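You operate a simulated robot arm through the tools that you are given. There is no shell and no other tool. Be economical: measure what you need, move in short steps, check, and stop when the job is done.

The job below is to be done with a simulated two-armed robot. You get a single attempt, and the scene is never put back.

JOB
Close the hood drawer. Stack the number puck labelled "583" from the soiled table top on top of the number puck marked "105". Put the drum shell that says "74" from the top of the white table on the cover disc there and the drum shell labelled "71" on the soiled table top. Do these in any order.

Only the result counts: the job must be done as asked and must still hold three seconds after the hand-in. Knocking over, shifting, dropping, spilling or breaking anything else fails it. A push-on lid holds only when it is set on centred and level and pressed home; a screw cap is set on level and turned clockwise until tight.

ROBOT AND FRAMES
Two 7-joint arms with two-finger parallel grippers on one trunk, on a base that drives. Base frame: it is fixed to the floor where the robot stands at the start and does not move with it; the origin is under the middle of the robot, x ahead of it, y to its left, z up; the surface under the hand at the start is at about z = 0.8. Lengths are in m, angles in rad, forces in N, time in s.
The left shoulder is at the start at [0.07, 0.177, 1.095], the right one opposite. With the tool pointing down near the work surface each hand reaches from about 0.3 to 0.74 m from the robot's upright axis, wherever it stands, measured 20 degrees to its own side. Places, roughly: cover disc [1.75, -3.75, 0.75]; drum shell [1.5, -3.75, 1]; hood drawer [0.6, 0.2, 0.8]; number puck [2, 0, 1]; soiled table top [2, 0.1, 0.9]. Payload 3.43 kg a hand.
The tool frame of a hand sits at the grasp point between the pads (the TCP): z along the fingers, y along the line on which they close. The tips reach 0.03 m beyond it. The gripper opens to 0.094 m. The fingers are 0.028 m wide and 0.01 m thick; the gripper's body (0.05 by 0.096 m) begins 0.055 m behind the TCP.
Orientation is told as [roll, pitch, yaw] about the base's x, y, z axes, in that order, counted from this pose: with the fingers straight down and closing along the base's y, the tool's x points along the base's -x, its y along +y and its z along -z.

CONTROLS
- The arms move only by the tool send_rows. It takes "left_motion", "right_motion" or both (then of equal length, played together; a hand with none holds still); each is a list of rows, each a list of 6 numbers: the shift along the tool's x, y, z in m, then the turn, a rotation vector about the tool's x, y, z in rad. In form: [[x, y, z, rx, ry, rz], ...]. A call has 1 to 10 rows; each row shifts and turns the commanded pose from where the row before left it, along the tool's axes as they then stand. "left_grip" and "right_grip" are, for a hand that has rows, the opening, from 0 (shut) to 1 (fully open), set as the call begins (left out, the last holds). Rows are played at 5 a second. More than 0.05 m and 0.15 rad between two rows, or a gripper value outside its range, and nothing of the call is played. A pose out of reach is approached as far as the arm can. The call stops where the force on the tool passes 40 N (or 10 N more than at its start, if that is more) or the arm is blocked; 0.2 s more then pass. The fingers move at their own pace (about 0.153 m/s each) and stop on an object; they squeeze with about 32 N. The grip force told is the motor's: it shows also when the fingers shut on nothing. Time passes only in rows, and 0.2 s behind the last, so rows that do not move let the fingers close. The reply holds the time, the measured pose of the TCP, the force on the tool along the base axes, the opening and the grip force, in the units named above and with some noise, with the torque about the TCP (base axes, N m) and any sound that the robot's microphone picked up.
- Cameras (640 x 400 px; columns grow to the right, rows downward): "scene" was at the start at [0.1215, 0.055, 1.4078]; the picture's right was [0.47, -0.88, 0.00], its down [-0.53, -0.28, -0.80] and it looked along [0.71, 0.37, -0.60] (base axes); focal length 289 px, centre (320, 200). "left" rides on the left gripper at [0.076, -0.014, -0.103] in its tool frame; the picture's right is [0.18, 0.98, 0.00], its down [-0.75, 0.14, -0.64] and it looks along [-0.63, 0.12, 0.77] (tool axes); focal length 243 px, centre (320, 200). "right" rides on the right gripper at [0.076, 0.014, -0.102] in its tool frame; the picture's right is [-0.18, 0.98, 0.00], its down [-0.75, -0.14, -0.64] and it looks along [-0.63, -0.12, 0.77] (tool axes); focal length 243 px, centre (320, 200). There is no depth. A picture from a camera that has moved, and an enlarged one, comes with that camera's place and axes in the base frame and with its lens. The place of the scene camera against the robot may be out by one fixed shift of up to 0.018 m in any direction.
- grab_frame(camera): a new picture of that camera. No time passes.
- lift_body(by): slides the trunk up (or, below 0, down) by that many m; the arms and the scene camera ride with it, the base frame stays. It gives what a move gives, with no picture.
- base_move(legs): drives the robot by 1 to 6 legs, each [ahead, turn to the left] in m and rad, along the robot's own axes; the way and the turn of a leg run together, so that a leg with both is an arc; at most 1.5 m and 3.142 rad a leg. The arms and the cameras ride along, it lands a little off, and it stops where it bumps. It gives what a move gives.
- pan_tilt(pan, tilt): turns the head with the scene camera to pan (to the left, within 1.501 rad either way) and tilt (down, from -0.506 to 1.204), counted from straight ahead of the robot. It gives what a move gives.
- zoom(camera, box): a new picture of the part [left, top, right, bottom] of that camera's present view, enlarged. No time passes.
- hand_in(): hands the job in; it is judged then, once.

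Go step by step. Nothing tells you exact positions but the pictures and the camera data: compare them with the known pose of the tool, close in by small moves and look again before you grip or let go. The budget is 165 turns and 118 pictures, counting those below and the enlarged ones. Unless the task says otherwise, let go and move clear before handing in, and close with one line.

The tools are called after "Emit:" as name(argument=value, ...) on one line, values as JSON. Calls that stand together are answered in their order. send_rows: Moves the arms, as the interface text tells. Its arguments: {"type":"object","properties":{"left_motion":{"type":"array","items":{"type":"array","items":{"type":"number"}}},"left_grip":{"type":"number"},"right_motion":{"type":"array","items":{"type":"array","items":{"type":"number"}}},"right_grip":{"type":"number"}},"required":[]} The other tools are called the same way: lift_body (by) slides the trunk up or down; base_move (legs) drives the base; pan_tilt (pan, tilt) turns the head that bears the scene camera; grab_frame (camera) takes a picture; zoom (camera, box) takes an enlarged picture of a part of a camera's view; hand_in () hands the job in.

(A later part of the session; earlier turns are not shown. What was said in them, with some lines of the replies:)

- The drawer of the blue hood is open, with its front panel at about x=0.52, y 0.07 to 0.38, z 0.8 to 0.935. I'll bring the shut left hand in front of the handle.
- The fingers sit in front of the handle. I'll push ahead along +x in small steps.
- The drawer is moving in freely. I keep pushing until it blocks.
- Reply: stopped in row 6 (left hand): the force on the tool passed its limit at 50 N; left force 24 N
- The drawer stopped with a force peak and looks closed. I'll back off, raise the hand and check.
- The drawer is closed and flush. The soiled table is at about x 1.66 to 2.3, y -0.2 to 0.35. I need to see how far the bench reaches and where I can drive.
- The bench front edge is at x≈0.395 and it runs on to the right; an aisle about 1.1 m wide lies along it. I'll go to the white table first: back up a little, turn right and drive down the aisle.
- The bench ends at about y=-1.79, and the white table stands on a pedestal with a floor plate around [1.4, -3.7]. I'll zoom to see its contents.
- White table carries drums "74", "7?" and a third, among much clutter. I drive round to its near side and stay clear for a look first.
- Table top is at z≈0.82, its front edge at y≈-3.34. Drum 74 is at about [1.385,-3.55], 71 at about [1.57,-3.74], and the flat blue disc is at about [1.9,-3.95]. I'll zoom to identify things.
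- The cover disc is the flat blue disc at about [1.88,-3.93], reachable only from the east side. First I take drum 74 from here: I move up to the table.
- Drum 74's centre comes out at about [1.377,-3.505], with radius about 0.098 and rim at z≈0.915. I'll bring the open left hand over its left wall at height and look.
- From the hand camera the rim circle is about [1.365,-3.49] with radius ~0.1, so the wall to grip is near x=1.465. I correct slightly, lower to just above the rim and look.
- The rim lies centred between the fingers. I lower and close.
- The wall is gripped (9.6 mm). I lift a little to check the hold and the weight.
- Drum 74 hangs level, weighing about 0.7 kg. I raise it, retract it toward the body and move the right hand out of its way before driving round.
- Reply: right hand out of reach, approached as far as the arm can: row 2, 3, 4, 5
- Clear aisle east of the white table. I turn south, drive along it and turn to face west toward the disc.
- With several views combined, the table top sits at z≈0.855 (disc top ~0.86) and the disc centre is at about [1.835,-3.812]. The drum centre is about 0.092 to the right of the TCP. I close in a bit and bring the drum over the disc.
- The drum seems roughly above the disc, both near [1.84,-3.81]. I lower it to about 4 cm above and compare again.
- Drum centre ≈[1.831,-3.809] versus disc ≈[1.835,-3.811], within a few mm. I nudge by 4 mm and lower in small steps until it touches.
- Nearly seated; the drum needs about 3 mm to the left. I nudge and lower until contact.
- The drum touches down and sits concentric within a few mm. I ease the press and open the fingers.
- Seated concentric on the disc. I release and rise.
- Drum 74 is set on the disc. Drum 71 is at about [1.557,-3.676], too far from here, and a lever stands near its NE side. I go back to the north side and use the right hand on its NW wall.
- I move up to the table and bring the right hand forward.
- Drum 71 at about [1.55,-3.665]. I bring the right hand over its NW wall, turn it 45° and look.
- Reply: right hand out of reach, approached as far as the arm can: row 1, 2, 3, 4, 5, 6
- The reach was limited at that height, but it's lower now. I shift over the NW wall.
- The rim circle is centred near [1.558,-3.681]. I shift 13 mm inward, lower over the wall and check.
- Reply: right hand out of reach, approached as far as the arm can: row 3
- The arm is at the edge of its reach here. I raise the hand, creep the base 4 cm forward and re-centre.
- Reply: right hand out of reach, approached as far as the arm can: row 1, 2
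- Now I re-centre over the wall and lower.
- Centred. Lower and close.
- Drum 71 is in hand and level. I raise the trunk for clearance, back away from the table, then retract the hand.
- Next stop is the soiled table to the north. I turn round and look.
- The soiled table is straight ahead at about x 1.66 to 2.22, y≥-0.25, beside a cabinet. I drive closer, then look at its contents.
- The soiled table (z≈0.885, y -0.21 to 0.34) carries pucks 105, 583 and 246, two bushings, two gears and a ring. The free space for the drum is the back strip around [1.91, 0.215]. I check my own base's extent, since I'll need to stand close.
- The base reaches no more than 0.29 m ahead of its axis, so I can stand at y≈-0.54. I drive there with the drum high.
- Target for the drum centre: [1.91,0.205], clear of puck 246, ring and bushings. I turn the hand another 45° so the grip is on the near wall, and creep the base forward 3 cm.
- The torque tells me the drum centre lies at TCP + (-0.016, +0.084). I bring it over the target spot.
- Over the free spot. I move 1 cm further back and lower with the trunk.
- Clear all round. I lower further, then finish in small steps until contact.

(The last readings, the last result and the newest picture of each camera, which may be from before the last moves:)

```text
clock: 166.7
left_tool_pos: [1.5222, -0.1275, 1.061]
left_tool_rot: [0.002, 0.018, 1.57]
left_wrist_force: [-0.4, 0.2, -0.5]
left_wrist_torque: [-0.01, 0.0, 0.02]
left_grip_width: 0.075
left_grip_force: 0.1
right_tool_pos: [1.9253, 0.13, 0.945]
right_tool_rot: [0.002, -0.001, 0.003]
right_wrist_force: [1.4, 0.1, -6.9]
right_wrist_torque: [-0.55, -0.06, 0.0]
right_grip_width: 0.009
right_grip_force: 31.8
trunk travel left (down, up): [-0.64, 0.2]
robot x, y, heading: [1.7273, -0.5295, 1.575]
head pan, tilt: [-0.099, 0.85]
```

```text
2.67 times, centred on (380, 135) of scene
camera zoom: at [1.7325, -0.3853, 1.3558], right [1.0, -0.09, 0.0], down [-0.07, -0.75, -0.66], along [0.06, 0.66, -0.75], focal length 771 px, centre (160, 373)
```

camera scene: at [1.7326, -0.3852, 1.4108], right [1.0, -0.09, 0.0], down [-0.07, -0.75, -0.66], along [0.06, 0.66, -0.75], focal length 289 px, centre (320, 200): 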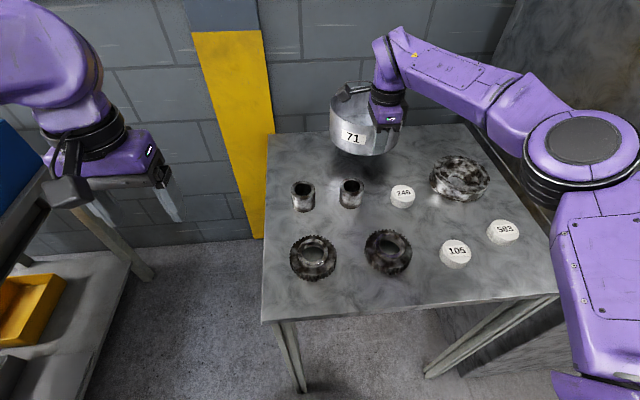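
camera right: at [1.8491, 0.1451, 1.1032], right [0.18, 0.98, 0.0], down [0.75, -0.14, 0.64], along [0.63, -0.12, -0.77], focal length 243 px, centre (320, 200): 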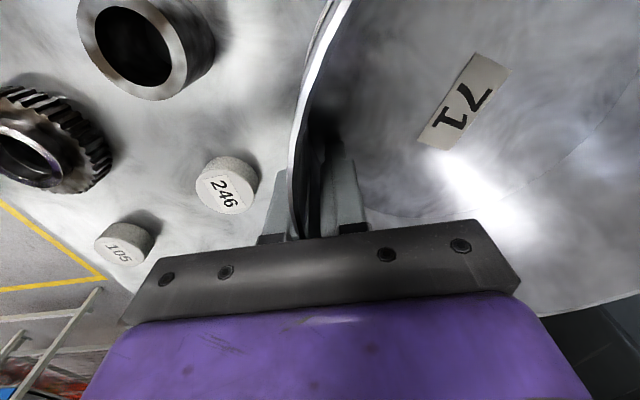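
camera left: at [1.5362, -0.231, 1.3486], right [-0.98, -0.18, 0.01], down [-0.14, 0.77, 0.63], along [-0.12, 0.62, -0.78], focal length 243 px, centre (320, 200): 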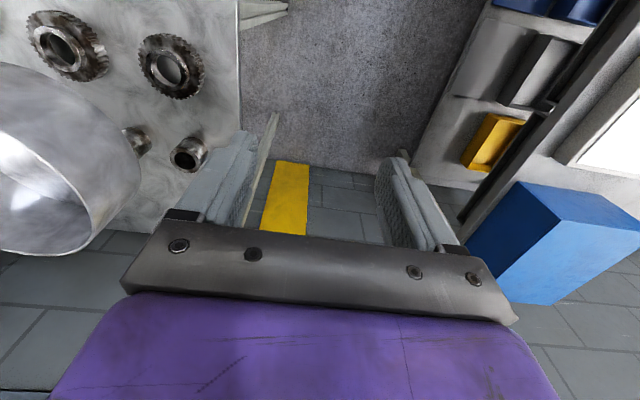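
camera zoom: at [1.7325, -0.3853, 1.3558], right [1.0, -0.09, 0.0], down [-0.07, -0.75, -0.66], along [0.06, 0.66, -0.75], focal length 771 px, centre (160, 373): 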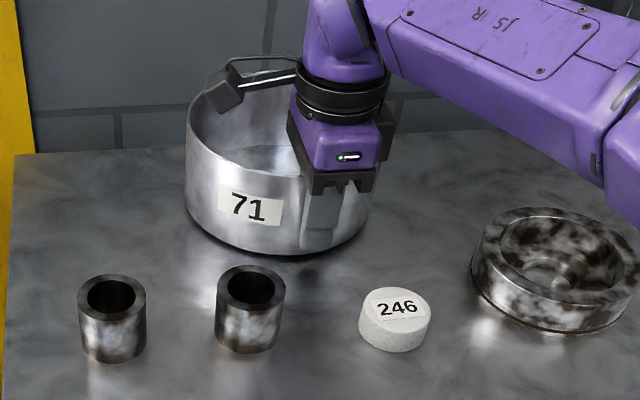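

Almost down; I lower with the hand in small steps.

Emit:
send_rows(right_motion=[[0, 0, 0.007, 0, 0, 0], [0, 0, 0.004, 0, 0, 0], [0, 0, 0.003, 0, 0, 0], [0, 0, 0.003, 0, 0, 0]])

Emit:
zoom(camera="scene", box=[310, 70, 430, 170])

```text
clock: 167.4
left_tool_pos: [1.5209, -0.1295, 1.0602]
left_tool_rot: [0.001, 0.015, 1.569]
left_wrist_force: [0.4, -0.1, -0.7]
left_wrist_torque: [0.03, 0.01, -0.02]
left_grip_width: 0.0753
left_grip_force: 0.0
right_tool_pos: [1.9248, 0.1305, 0.9419]
right_tool_rot: [0.019, 0.002, -0.001]
right_wrist_force: [-2.2, -5.8, 13.1]
right_wrist_torque: [-0.67, -0.49, -0.08]
right_grip_width: 0.009
right_grip_force: 32.0
trunk travel left (down, up): [-0.64, 0.2]
robot x, y, heading: [1.7303, -0.5284, 1.576]
head pan, tilt: [-0.099, 0.85]
stopped in row 3 (right hand): the force on the tool passed its limit at 44 N (the readings are from after the stop); the commanded pose is now the measured one
```

```text
4.00 times, centred on (370, 120) of scene
camera zoom: at [1.7315, -0.3895, 1.3562], right [1.0, -0.09, 0.0], down [-0.07, -0.75, -0.66], along [0.06, 0.66, -0.75], focal length 1157 px, centre (120, 520)
```

zoom: 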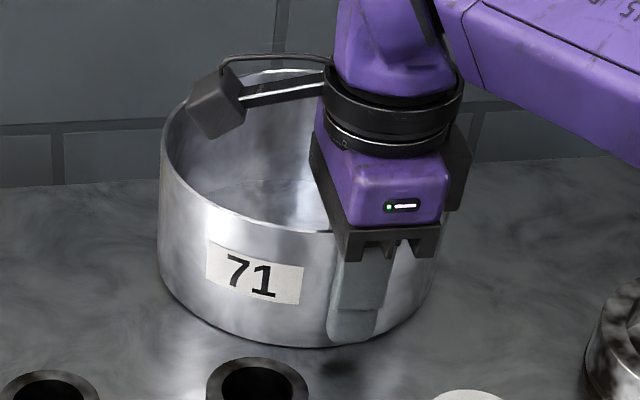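

The drum is on the table (top at z≈0.90). I ease slightly and open the fingers just enough.

Emit:
send_rows(right_motion=[[0, 0, -0.001, -0.018, 0, 0], [0, 0, 0, 0, 0, 0]])

Emit:
send_rows(right_motion=[[0, 0, 0, 0, 0, 0], [0, 0, 0, 0, 0, 0]], right_grip=0.4)

Emit:
grab_frame(camera="right")

```text
clock: 168.1
left_tool_pos: [1.5207, -0.1302, 1.0625]
left_tool_rot: [0.0, 0.014, 1.567]
left_wrist_force: [-0.1, -0.8, -0.6]
left_wrist_torque: [0.01, 0.0, 0.01]
left_grip_width: 0.0753
left_grip_force: 0.2
right_tool_pos: [1.9236, 0.1293, 0.9418]
right_tool_rot: [0.034, 0.001, -0.002]
right_wrist_force: [-1.3, -6.8, 12.8]
right_wrist_torque: [-0.81, -0.18, -0.08]
right_grip_width: 0.0089
right_grip_force: 32.1
trunk travel left (down, up): [-0.64, 0.2]
robot x, y, heading: [1.7341, -0.5263, 1.576]
head pan, tilt: [-0.099, 0.85]
```

```text
clock: 168.7
left_tool_pos: [1.5211, -0.1277, 1.0588]
left_tool_rot: [0.003, 0.016, 1.569]
left_wrist_force: [-0.2, -0.1, 0.4]
left_wrist_torque: [0.0, -0.03, 0.0]
left_grip_width: 0.0751
left_grip_force: 0.1
right_tool_pos: [1.9257, 0.1318, 0.939]
right_tool_rot: [0.033, 0.0, 0.0]
right_wrist_force: [0.9, -0.5, -0.3]
right_wrist_torque: [0.0, 0.01, 0.0]
right_grip_width: 0.0379
right_grip_force: 0.0
trunk travel left (down, up): [-0.64, 0.2]
robot x, y, heading: [1.7301, -0.5283, 1.575]
head pan, tilt: [-0.099, 0.85]
```

```text
57 pictures are left
camera right: at [1.8497, 0.143, 1.0426], right [0.18, 0.98, 0.03], down [0.75, -0.16, 0.64], along [0.63, -0.09, -0.77], focal length 243 px, centre (320, 200)
```

right: 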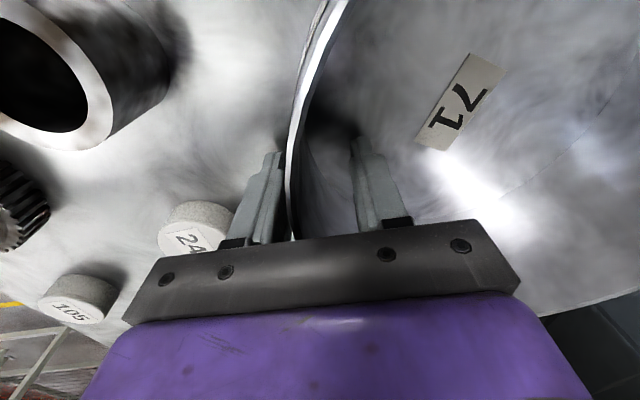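

Released. I lift straight up with the trunk.

Emit:
lift_body(by=0.14)

Emit:
grab_frame(camera="scene")

```text
clock: 170.3
left_tool_pos: [1.521, -0.1272, 1.201]
left_tool_rot: [0.002, 0.017, 1.568]
left_wrist_force: [0.3, -0.2, -0.5]
left_wrist_torque: [0.01, 0.01, 0.01]
left_grip_width: 0.0751
left_grip_force: 0.0
right_tool_pos: [1.9255, 0.1324, 1.0784]
right_tool_rot: [0.031, 0.0, 0.0]
right_wrist_force: [0.6, 0.7, 0.1]
right_wrist_torque: [0.0, 0.0, -0.01]
right_grip_width: 0.0377
right_grip_force: 0.1
trunk travel left (down, up): [-0.78, 0.06]
robot x, y, heading: [1.7306, -0.5262, 1.57]
head pan, tilt: [-0.099, 0.85]
```

```text
56 pictures are left
camera scene: at [1.7321, -0.3861, 1.4958], right [1.0, -0.09, 0.0], down [-0.07, -0.75, -0.66], along [0.06, 0.66, -0.75], focal length 289 px, centre (320, 200)
```

scene: 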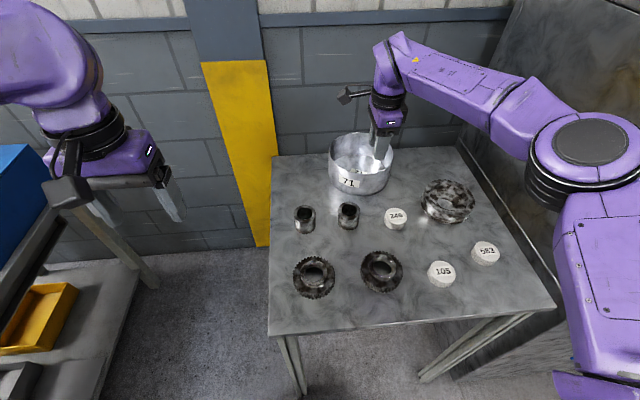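

Drum 71 stands on the soiled table, nothing disturbed. Next is puck 583 at about [2.136,-0.075]; I level the right hand and bring it above, open.

Emit:
send_rows(right_motion=[[0, 0, 0, 0.031, 0, 0], [-0.0301, -0.0296, 0, 0, 0, 0], [-0.0301, -0.0296, 0, 0, 0, 0], [-0.0301, -0.0296, 0, 0, 0, 0], [-0.0301, -0.0296, 0, 0, 0, 0], [-0.0301, -0.0296, 0, 0, 0, 0], [-0.0301, -0.0296, 0, 0, 0, 0], [-0.0301, -0.0296, 0, 0, 0, 0]], right_grip=1)

Emit:
grab_frame(camera="right")

Emit:
grab_frame(camera="scene")

```text
clock: 172.1
left_tool_pos: [1.5228, -0.1294, 1.2022]
left_tool_rot: [0.004, 0.015, 1.568]
left_wrist_force: [0.9, 0.2, 0.1]
left_wrist_torque: [0.03, 0.01, -0.03]
left_grip_width: 0.0751
left_grip_force: 0.0
right_tool_pos: [2.1375, -0.0788, 1.0788]
right_tool_rot: [0.002, 0.006, 0.001]
right_wrist_force: [-0.2, 0.1, 0.2]
right_wrist_torque: [0.0, 0.02, 0.02]
right_grip_width: 0.0939
right_grip_force: 0.0
trunk travel left (down, up): [-0.78, 0.06]
robot x, y, heading: [1.7297, -0.527, 1.573]
head pan, tilt: [-0.099, 0.85]
```

```text
55 pictures are left
camera right: at [2.0619, -0.0654, 1.1824], right [0.18, 0.98, 0.0], down [0.76, -0.14, 0.64], along [0.63, -0.12, -0.77], focal length 243 px, centre (320, 200)
```

right: 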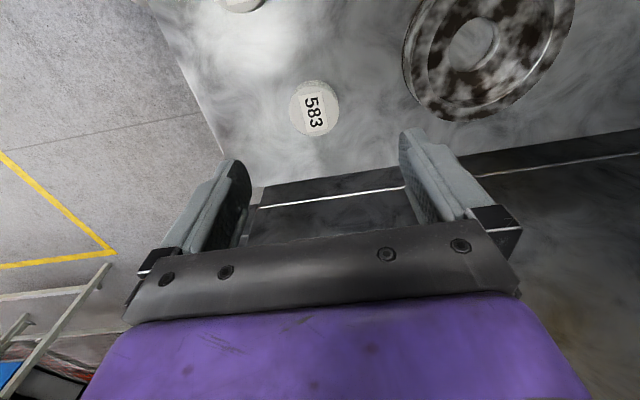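

```text
54 pictures are left
camera scene: at [1.7347, -0.3887, 1.4961], right [1.0, -0.09, 0.0], down [-0.07, -0.75, -0.66], along [0.06, 0.66, -0.75], focal length 289 px, centre (320, 200)
```

scene: 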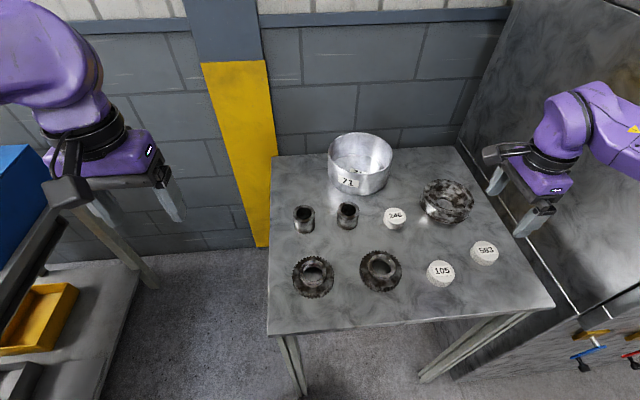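

Puck 583 by the hand camera is at [2.147,-0.088]. I lower toward it and look again.

Emit:
send_rows(right_motion=[[-0.009, -0.009, 0.03, 0, 0, 0], [0, 0, 0.03, 0, 0, 0], [0, 0, 0.03, 0, 0, 0]])

Emit:
grab_frame(camera="right")

```text
clock: 172.9
left_tool_pos: [1.5208, -0.1267, 1.1999]
left_tool_rot: [0.003, 0.018, 1.569]
left_wrist_force: [0.1, -0.3, 0.9]
left_wrist_torque: [0.0, 0.01, 0.01]
left_grip_width: 0.0754
left_grip_force: 0.1
right_tool_pos: [2.1456, -0.0839, 0.9892]
right_tool_rot: [0.0, 0.002, 0.0]
right_wrist_force: [-1.0, -0.1, 0.3]
right_wrist_torque: [0.01, -0.02, 0.0]
right_grip_width: 0.0941
right_grip_force: 0.1
trunk travel left (down, up): [-0.78, 0.06]
robot x, y, heading: [1.7322, -0.5306, 1.571]
head pan, tilt: [-0.099, 0.85]
```

```text
53 pictures are left
camera right: at [2.0707, -0.0697, 1.0925], right [0.18, 0.98, 0.0], down [0.75, -0.14, 0.64], along [0.63, -0.12, -0.77], focal length 243 px, centre (320, 200)
```

right: 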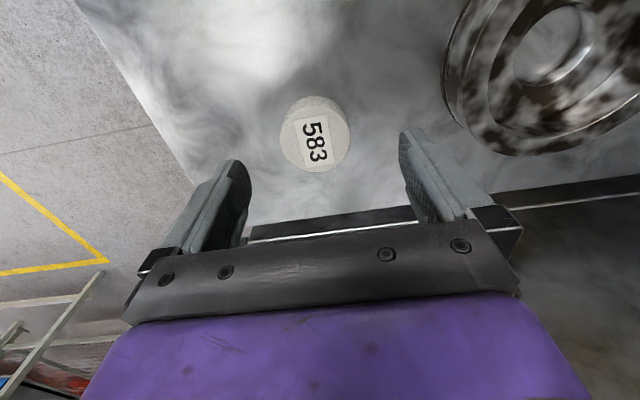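

Aligned within a few mm. I correct, lower and grip.

Emit:
send_rows(right_motion=[[-0.004, -0.004, 0.02, 0, 0, 0], [0, 0, 0.02, 0, 0, 0], [0, 0, 0.011, 0, 0, 0]])

Emit:
grab_frame(camera="right")

```text
clock: 173.7
left_tool_pos: [1.5209, -0.1273, 1.2009]
left_tool_rot: [0.001, 0.019, 1.569]
left_wrist_force: [0.3, -0.7, -0.4]
left_wrist_torque: [0.0, 0.02, 0.02]
left_grip_width: 0.0752
left_grip_force: 0.0
right_tool_pos: [2.1494, -0.0881, 0.9383]
right_tool_rot: [0.001, 0.001, -0.001]
right_wrist_force: [0.3, 0.6, 0.1]
right_wrist_torque: [0.01, 0.0, 0.06]
right_grip_width: 0.0938
right_grip_force: 0.0
trunk travel left (down, up): [-0.78, 0.06]
robot x, y, heading: [1.7323, -0.5251, 1.573]
head pan, tilt: [-0.099, 0.85]
```

```text
52 pictures are left
camera right: at [2.0744, -0.0739, 1.0412], right [0.18, 0.98, 0.0], down [0.76, -0.14, 0.64], along [0.63, -0.12, -0.77], focal length 243 px, centre (320, 200)
```

right: 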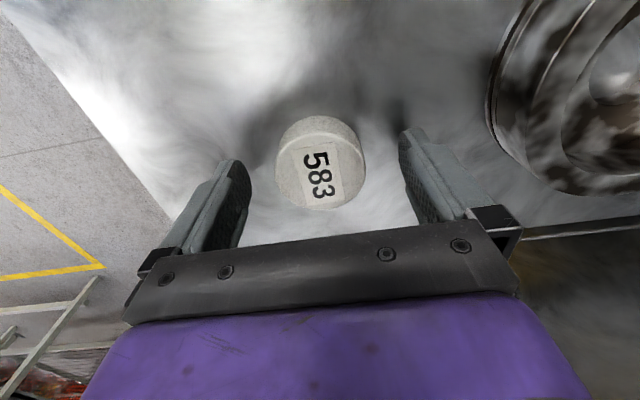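

Centred. Closing on the puck and lifting a little.

Emit:
send_rows(right_motion=[[0, 0, 0, 0, 0, 0], [0, 0, 0, 0, 0, 0], [0, 0, 0, 0, 0, 0]], right_grip=0)

Emit:
send_rows(right_motion=[[0, 0, -0.02, 0, 0, 0], [0, 0, -0.04, 0, 0, 0], [0, 0, -0.03, 0, 0, 0]])

Emit:
grab_frame(camera="right")

```text
clock: 174.5
left_tool_pos: [1.5221, -0.1268, 1.2007]
left_tool_rot: [0.003, 0.017, 1.567]
left_wrist_force: [0.1, 0.2, -0.6]
left_wrist_torque: [0.02, -0.01, 0.04]
left_grip_width: 0.075
left_grip_force: 0.0
right_tool_pos: [2.1512, -0.0881, 0.9378]
right_tool_rot: [0.0, 0.002, -0.001]
right_wrist_force: [-0.5, -0.2, 0.9]
right_wrist_torque: [0.03, 0.02, -0.06]
right_grip_width: 0.0526
right_grip_force: 32.0
trunk travel left (down, up): [-0.78, 0.06]
robot x, y, heading: [1.7309, -0.5267, 1.578]
head pan, tilt: [-0.099, 0.85]
```

```text
clock: 175.3
left_tool_pos: [1.5201, -0.1278, 1.2006]
left_tool_rot: [0.001, 0.016, 1.57]
left_wrist_force: [0.2, 0.6, -0.6]
left_wrist_torque: [0.02, 0.01, 0.0]
left_grip_width: 0.0752
left_grip_force: 0.1
right_tool_pos: [2.1482, -0.0882, 1.0277]
right_tool_rot: [-0.001, 0.003, -0.001]
right_wrist_force: [0.4, 0.2, 0.1]
right_wrist_torque: [0.02, -0.02, -0.02]
right_grip_width: 0.0525
right_grip_force: 32.2
trunk travel left (down, up): [-0.78, 0.06]
robot x, y, heading: [1.733, -0.5292, 1.578]
head pan, tilt: [-0.099, 0.85]
```

```text
51 pictures are left
camera right: at [2.073, -0.0737, 1.1316], right [0.18, 0.98, 0.0], down [0.76, -0.14, 0.64], along [0.63, -0.12, -0.77], focal length 243 px, centre (320, 200)
```

right: 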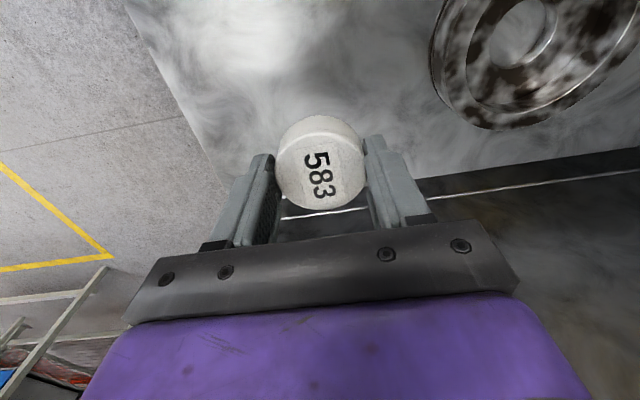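

583 is held centred. I move beside puck 105 (about [2.03,-0.132]) so that the hand camera can measure it.

Emit:
send_rows(right_motion=[[0.03, -0.022, 0, 0, 0, 0], [0.028, -0.022, 0, 0, 0, 0]])

Emit:
grab_frame(camera="right")

Emit:
zoom(camera="scene", box=[380, 180, 540, 300])

```text
clock: 175.9
left_tool_pos: [1.5209, -0.1282, 1.2006]
left_tool_rot: [0.001, 0.016, 1.57]
left_wrist_force: [-0.1, 0.3, -0.2]
left_wrist_torque: [0.0, 0.01, 0.03]
left_grip_width: 0.0754
left_grip_force: 0.0
right_tool_pos: [2.091, -0.1324, 1.0275]
right_tool_rot: [0.0, 0.002, 0.001]
right_wrist_force: [0.2, 0.6, 0.4]
right_wrist_torque: [0.03, -0.02, 0.0]
right_grip_width: 0.0526
right_grip_force: 31.9
trunk travel left (down, up): [-0.78, 0.06]
robot x, y, heading: [1.7335, -0.5264, 1.577]
head pan, tilt: [-0.099, 0.85]
```

```text
50 pictures are left
camera right: at [2.0157, -0.119, 1.1305], right [0.18, 0.98, 0.0], down [0.75, -0.14, 0.64], along [0.63, -0.12, -0.77], focal length 243 px, centre (320, 200)
```

right: 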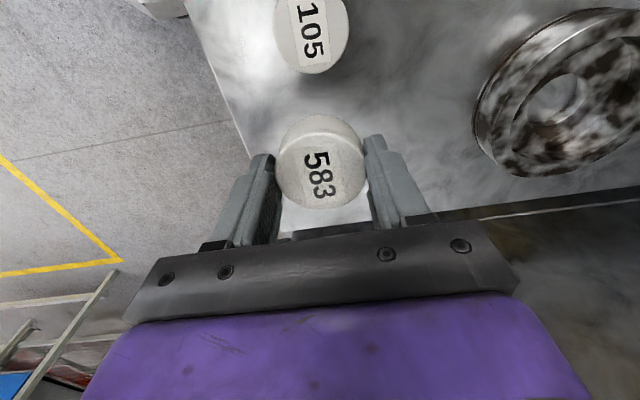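

```text
3.33 times, centred on (460, 240) of scene
camera zoom: at [1.7316, -0.3872, 1.496], right [1.0, -0.09, 0.0], down [-0.07, -0.75, -0.66], along [0.06, 0.66, -0.75], focal length 964 px, centre (-147, 67)
```

zoom: 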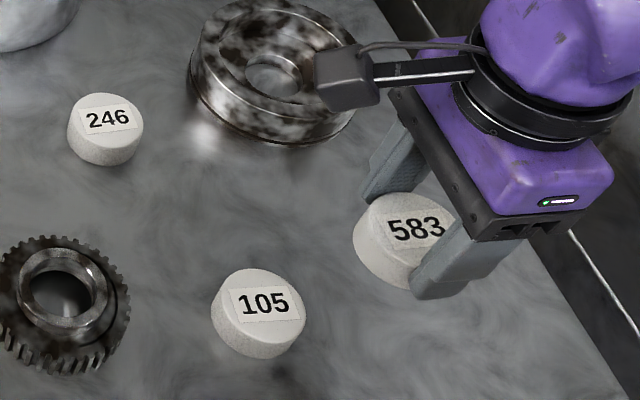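

Puck 105 by the hand camera is at [2.036,-0.129]. I move over it, about 2 cm above, and check alignment.

Emit:
send_rows(right_motion=[[0.027, 0.0015, 0, 0, 0, 0], [0.026, 0.0015, 0.0, 0, 0, 0], [0, 0, 0.02, 0, 0, 0], [0, 0, 0.018, 0, 0, 0]])

Emit:
zoom(camera="scene", box=[380, 200, 520, 310])

Emit:
grab_frame(camera="right")

```text
clock: 176.9
left_tool_pos: [1.5217, -0.1265, 1.2014]
left_tool_rot: [0.002, 0.017, 1.569]
left_wrist_force: [-1.4, -0.4, 0.2]
left_wrist_torque: [0.01, 0.03, -0.01]
left_grip_width: 0.0754
left_grip_force: 0.0
right_tool_pos: [2.0357, -0.1288, 0.9886]
right_tool_rot: [0.001, 0.0, 0.0]
right_wrist_force: [-0.1, 0.1, 0.0]
right_wrist_torque: [-0.03, -0.05, 0.01]
right_grip_width: 0.0525
right_grip_force: 32.4
trunk travel left (down, up): [-0.78, 0.06]
robot x, y, heading: [1.7295, -0.5267, 1.58]
head pan, tilt: [-0.099, 0.85]
```

```text
3.64 times, centred on (450, 255) of scene
camera zoom: at [1.7323, -0.3859, 1.4959], right [1.0, -0.09, 0.0], down [-0.07, -0.75, -0.66], along [0.06, 0.66, -0.75], focal length 1052 px, centre (-153, 0)
```

zoom: 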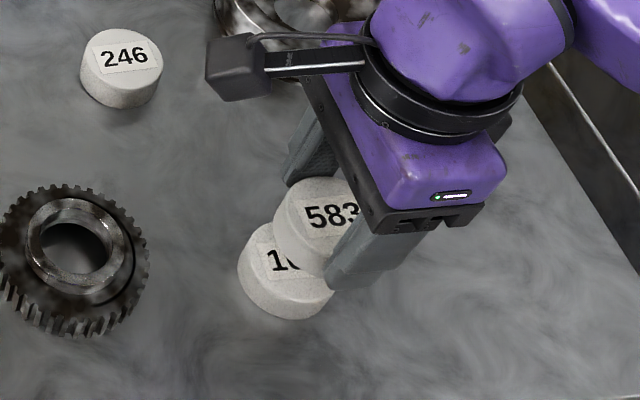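

```text
47 pictures are left
camera right: at [1.9609, -0.1145, 1.0919], right [0.18, 0.98, 0.0], down [0.76, -0.14, 0.64], along [0.63, -0.12, -0.77], focal length 243 px, centre (320, 200)
```

right: 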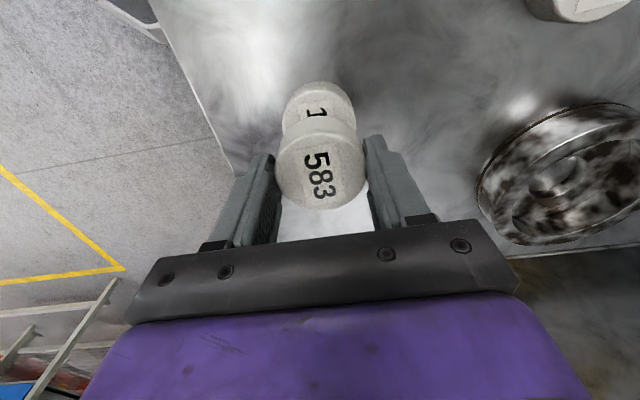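

583 is about 5 mm too far in +x relative to 105, by both cameras. I correct and lower gently to contact.

Emit:
send_rows(right_motion=[[0.005, 0, 0.008, 0, 0, 0], [0, 0, 0.006, 0, 0, 0]])

Emit:
zoom(camera="right", box=[220, 40, 420, 240])

Emit:
zoom(camera="scene", box=[400, 220, 500, 300])

```text
clock: 177.5
left_tool_pos: [1.5222, -0.1278, 1.2001]
left_tool_rot: [0.004, 0.018, 1.569]
left_wrist_force: [-0.2, 0.6, 0.6]
left_wrist_torque: [-0.02, 0.0, -0.02]
left_grip_width: 0.075
left_grip_force: 0.1
right_tool_pos: [2.0309, -0.1285, 0.9756]
right_tool_rot: [0.002, 0.003, 0.0]
right_wrist_force: [-0.1, -0.6, 0.7]
right_wrist_torque: [0.01, 0.01, 0.0]
right_grip_width: 0.0523
right_grip_force: 31.7
trunk travel left (down, up): [-0.78, 0.06]
robot x, y, heading: [1.7293, -0.5281, 1.574]
head pan, tilt: [-0.099, 0.85]
```

```text
2.00 times, centred on (320, 140) of right
camera zoom: at [1.9562, -0.1144, 1.0784], right [0.18, 0.98, 0.0], down [0.75, -0.14, 0.64], along [0.63, -0.12, -0.77], focal length 485 px, centre (320, 320)
```

zoom: 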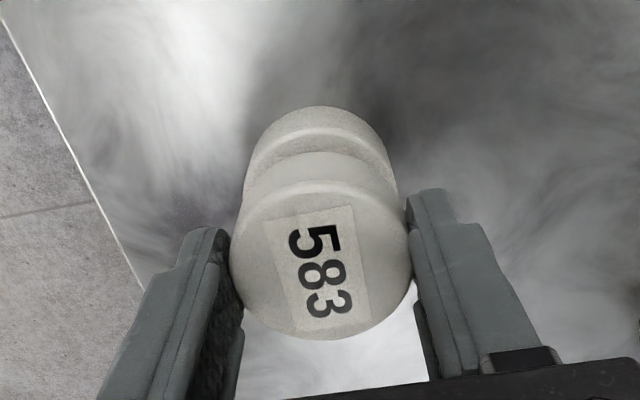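

```text
5.00 times, centred on (450, 260) of scene
camera zoom: at [1.7322, -0.3861, 1.4959], right [1.0, -0.09, 0.0], down [-0.07, -0.75, -0.66], along [0.06, 0.66, -0.75], focal length 1446 px, centre (-330, -100)
```

zoom: 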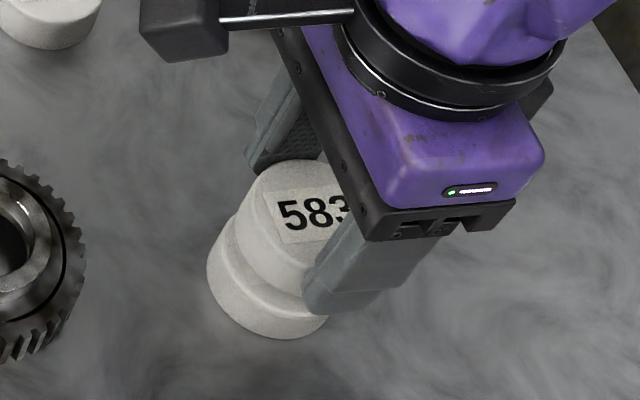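

Aligned within 2 mm. I lower the last centimetre.

Emit:
send_rows(right_motion=[[0, 0, 0.004, 0, 0, 0], [0, 0, 0.003, 0, 0, 0], [0, 0, 0.001, 0, 0, 0]])

Emit:
zoom(camera="right", box=[220, 40, 420, 240])

```text
clock: 178.3
left_tool_pos: [1.5214, -0.1285, 1.201]
left_tool_rot: [0.003, 0.017, 1.568]
left_wrist_force: [0.5, -0.1, 0.0]
left_wrist_torque: [0.03, 0.0, -0.03]
left_grip_width: 0.0751
left_grip_force: 0.0
right_tool_pos: [2.033, -0.1282, 0.9668]
right_tool_rot: [-0.001, 0.0, 0.0]
right_wrist_force: [0.6, 0.3, -0.3]
right_wrist_torque: [-0.04, -0.02, -0.02]
right_grip_width: 0.0524
right_grip_force: 31.8
trunk travel left (down, up): [-0.78, 0.06]
robot x, y, heading: [1.7312, -0.5326, 1.575]
head pan, tilt: [-0.099, 0.85]
```

```text
2.00 times, centred on (320, 140) of right
camera zoom: at [1.9568, -0.1143, 1.0706], right [0.18, 0.98, 0.0], down [0.75, -0.14, 0.64], along [0.63, -0.12, -0.77], focal length 485 px, centre (320, 320)
```

zoom: 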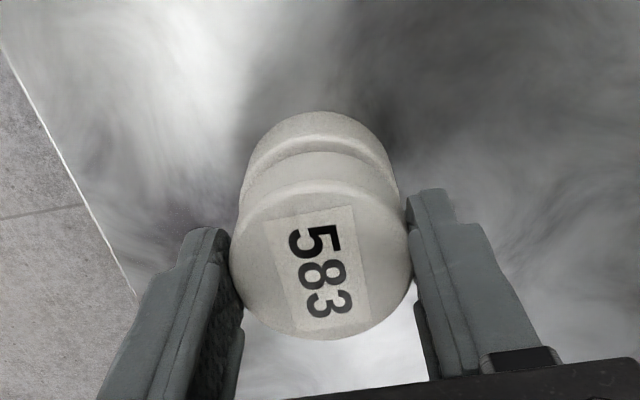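

Emit:
send_rows(right_motion=[[0, 0, 0.0015, 0, 0, 0], [0, 0, 0.0015, 0, 0, 0]])

```text
clock: 178.9
left_tool_pos: [1.5214, -0.1279, 1.2006]
left_tool_rot: [0.003, 0.019, 1.569]
left_wrist_force: [-0.1, 0.4, 0.6]
left_wrist_torque: [0.01, -0.03, -0.01]
left_grip_width: 0.0753
left_grip_force: 0.0
right_tool_pos: [2.0332, -0.1283, 0.9637]
right_tool_rot: [0.0, 0.005, 0.0]
right_wrist_force: [0.7, -0.7, -1.0]
right_wrist_torque: [0.0, -0.01, -0.01]
right_grip_width: 0.0524
right_grip_force: 31.4
trunk travel left (down, up): [-0.78, 0.06]
robot x, y, heading: [1.728, -0.5247, 1.574]
head pan, tilt: [-0.099, 0.85]
```

No contact yet at TCP z=0.9637, so I continue in 1.5 mm steps.

Emit:
send_rows(right_motion=[[0, 0, 0.0015, 0, 0, 0], [0, 0, 0.0015, 0, 0, 0]])

Emit:
zoom(camera="right", box=[220, 40, 420, 240])

```text
clock: 179.5
left_tool_pos: [1.5208, -0.1274, 1.2011]
left_tool_rot: [0.001, 0.017, 1.57]
left_wrist_force: [0.2, 0.8, 0.2]
left_wrist_torque: [0.01, -0.01, -0.01]
left_grip_width: 0.075
left_grip_force: 0.1
right_tool_pos: [2.0335, -0.1292, 0.9605]
right_tool_rot: [0.0, 0.002, 0.0]
right_wrist_force: [-0.5, 0.5, 0.3]
right_wrist_torque: [-0.04, -0.01, -0.01]
right_grip_width: 0.0527
right_grip_force: 32.5
trunk travel left (down, up): [-0.78, 0.06]
robot x, y, heading: [1.7312, -0.5275, 1.573]
head pan, tilt: [-0.099, 0.85]
```

```text
2.00 times, centred on (320, 140) of right
camera zoom: at [1.9571, -0.1146, 1.0648], right [0.18, 0.98, 0.0], down [0.76, -0.14, 0.64], along [0.63, -0.12, -0.77], focal length 485 px, centre (320, 320)
```

zoom: 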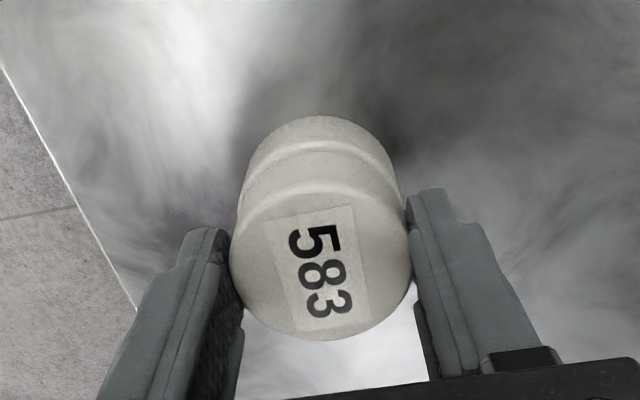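

Emit:
send_rows(right_motion=[[0, 0, 0.0015, 0, 0, 0], [0, 0, 0.0015, 0, 0, 0]])

```text
clock: 180.1
left_tool_pos: [1.5219, -0.1311, 1.2025]
left_tool_rot: [0.001, 0.014, 1.569]
left_wrist_force: [0.1, -0.6, 0.4]
left_wrist_torque: [-0.02, 0.01, 0.02]
left_grip_width: 0.0751
left_grip_force: 0.0
right_tool_pos: [2.0317, -0.1298, 0.9614]
right_tool_rot: [0.007, 0.001, 0.001]
right_wrist_force: [8.0, 1.6, 27.6]
right_wrist_torque: [-0.14, -0.33, 0.02]
right_grip_width: 0.0521
right_grip_force: 32.0
trunk travel left (down, up): [-0.78, 0.06]
robot x, y, heading: [1.7288, -0.5246, 1.573]
head pan, tilt: [-0.099, 0.85]
```

Contact (27 N). I ease up 2.5 mm of command so the press vanishes, then check.

Emit:
send_rows(right_motion=[[0, 0, -0.002, 0, 0, 0], [0, 0, 0, 0, 0, 0]])

Emit:
zoom(camera="scene", box=[400, 220, 500, 300])

```text
clock: 180.7
left_tool_pos: [1.5212, -0.1285, 1.2009]
left_tool_rot: [0.001, 0.015, 1.57]
left_wrist_force: [-0.8, 0.3, -0.2]
left_wrist_torque: [0.0, 0.01, -0.04]
left_grip_width: 0.0754
left_grip_force: 0.0
right_tool_pos: [2.0321, -0.1302, 0.9612]
right_tool_rot: [0.002, 0.002, 0.001]
right_wrist_force: [3.8, 5.2, 19.5]
right_wrist_torque: [0.15, -0.11, 0.04]
right_grip_width: 0.0526
right_grip_force: 31.8
trunk travel left (down, up): [-0.78, 0.06]
robot x, y, heading: [1.732, -0.5295, 1.578]
head pan, tilt: [-0.099, 0.85]
```

```text
5.00 times, centred on (450, 260) of scene
camera zoom: at [1.7315, -0.3875, 1.496], right [1.0, -0.09, 0.0], down [-0.07, -0.75, -0.66], along [0.06, 0.66, -0.75], focal length 1446 px, centre (-330, -100)
```

zoom: 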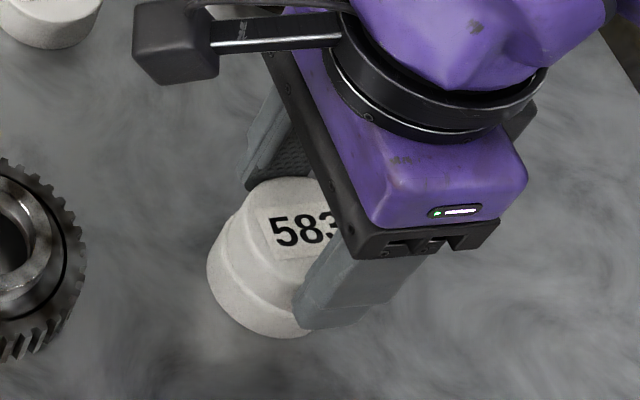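

Stack looks aligned. A bit more easing, then release.

Emit:
send_rows(right_motion=[[0, 0, -0.0012, 0, 0, 0], [0, 0, 0, 0, 0, 0]])

Emit:
send_rows(right_motion=[[0, 0, 0, 0, 0, 0], [0, 0, 0, 0, 0, 0]], right_grip=0.85)

Emit:
zoom(camera="right", box=[220, 40, 420, 240])

```text
clock: 181.3
left_tool_pos: [1.521, -0.1265, 1.2009]
left_tool_rot: [0.002, 0.018, 1.571]
left_wrist_force: [-0.1, 0.2, 1.0]
left_wrist_torque: [-0.01, -0.02, 0.0]
left_grip_width: 0.0753
left_grip_force: 0.0
right_tool_pos: [2.0323, -0.128, 0.9615]
right_tool_rot: [-0.004, 0.001, 0.002]
right_wrist_force: [-2.3, 1.8, 3.4]
right_wrist_torque: [0.15, 0.12, 0.02]
right_grip_width: 0.0524
right_grip_force: 31.5
trunk travel left (down, up): [-0.78, 0.06]
robot x, y, heading: [1.7305, -0.5305, 1.576]
head pan, tilt: [-0.099, 0.85]
```

```text
clock: 181.9
left_tool_pos: [1.5203, -0.1271, 1.2006]
left_tool_rot: [0.002, 0.017, 1.57]
left_wrist_force: [-0.4, -0.6, 0.2]
left_wrist_torque: [-0.02, 0.01, 0.01]
left_grip_width: 0.0753
left_grip_force: 0.0
right_tool_pos: [2.0331, -0.129, 0.9606]
right_tool_rot: [0.0, 0.002, -0.001]
right_wrist_force: [-0.4, 0.2, 0.2]
right_wrist_torque: [0.02, 0.04, -0.02]
right_grip_width: 0.0801
right_grip_force: 0.1
trunk travel left (down, up): [-0.78, 0.06]
robot x, y, heading: [1.731, -0.5297, 1.571]
head pan, tilt: [-0.099, 0.85]
```

```text
2.00 times, centred on (320, 140) of right
camera zoom: at [1.9573, -0.1145, 1.0651], right [0.18, 0.98, 0.0], down [0.75, -0.14, 0.64], along [0.63, -0.12, -0.77], focal length 485 px, centre (320, 320)
```

zoom: 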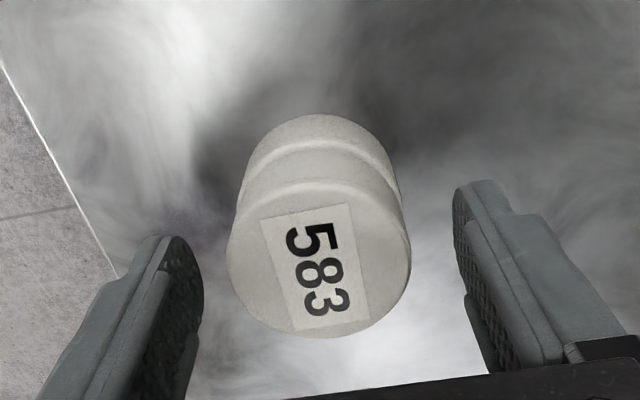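

The stack stands free. I rise straight up with the trunk and hand, then check the whole table.

Emit:
send_rows(right_motion=[[0, 0, -0.02, 0, 0, 0], [0, 0, -0.03, 0, 0, 0], [0, 0, -0.04, 0, 0, 0], [0, 0, -0.03, 0, 0, 0], [0, -0.03, 0, 0, 0, 0], [0, -0.04, 0, 0, 0, 0], [0, -0.04, 0, 0, 0, 0], [0, -0.04, 0, 0, 0, 0]])

Emit:
grab_frame(camera="scene")

Emit:
zoom(camera="scene", box=[260, 120, 560, 320])

```text
clock: 183.7
left_tool_pos: [1.5214, -0.1281, 1.2004]
left_tool_rot: [0.002, 0.017, 1.57]
left_wrist_force: [-0.2, 0.0, 0.1]
left_wrist_torque: [-0.01, 0.01, 0.03]
left_grip_width: 0.0752
left_grip_force: 0.0
right_tool_pos: [2.0485, -0.2311, 1.1006]
right_tool_rot: [0.001, 0.003, 0.0]
right_wrist_force: [-0.2, 0.1, 0.5]
right_wrist_torque: [-0.04, 0.0, 0.01]
right_grip_width: 0.0799
right_grip_force: 0.2
right hand out of reach, approached as far as the arm can: row 7, 8
trunk travel left (down, up): [-0.78, 0.06]
robot x, y, heading: [1.7307, -0.5287, 1.576]
head pan, tilt: [-0.099, 0.85]
```

```text
40 pictures are left
camera scene: at [1.7323, -0.3864, 1.4959], right [1.0, -0.09, 0.0], down [-0.07, -0.75, -0.66], along [0.06, 0.66, -0.75], focal length 289 px, centre (320, 200)
```

scene: 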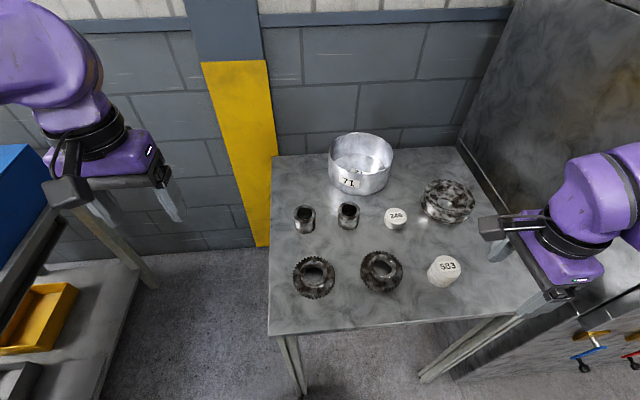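

```text
2.00 times, centred on (410, 220) of scene
camera zoom: at [1.7323, -0.3864, 1.4959], right [1.0, -0.09, 0.0], down [-0.07, -0.75, -0.66], along [0.06, 0.66, -0.75], focal length 578 px, centre (140, 160)
```

zoom: 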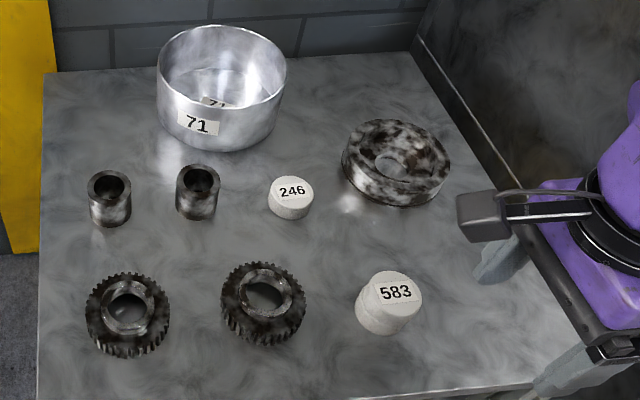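

The drawer is closed, drum 74 is on the cover disc, drum 71 is on the soiled table and 583 is stacked on 105. Both hands are clear, so I hand in.

Emit:
hand_in()

```text
The job is handed in.
```

All four parts of the job are done and handed in: the hood drawer is closed, drum 74 is on the cover disc, drum 71 is on the soiled table top, and puck 583 is stacked on puck 105. I saw nothing else knocked over or shifted.
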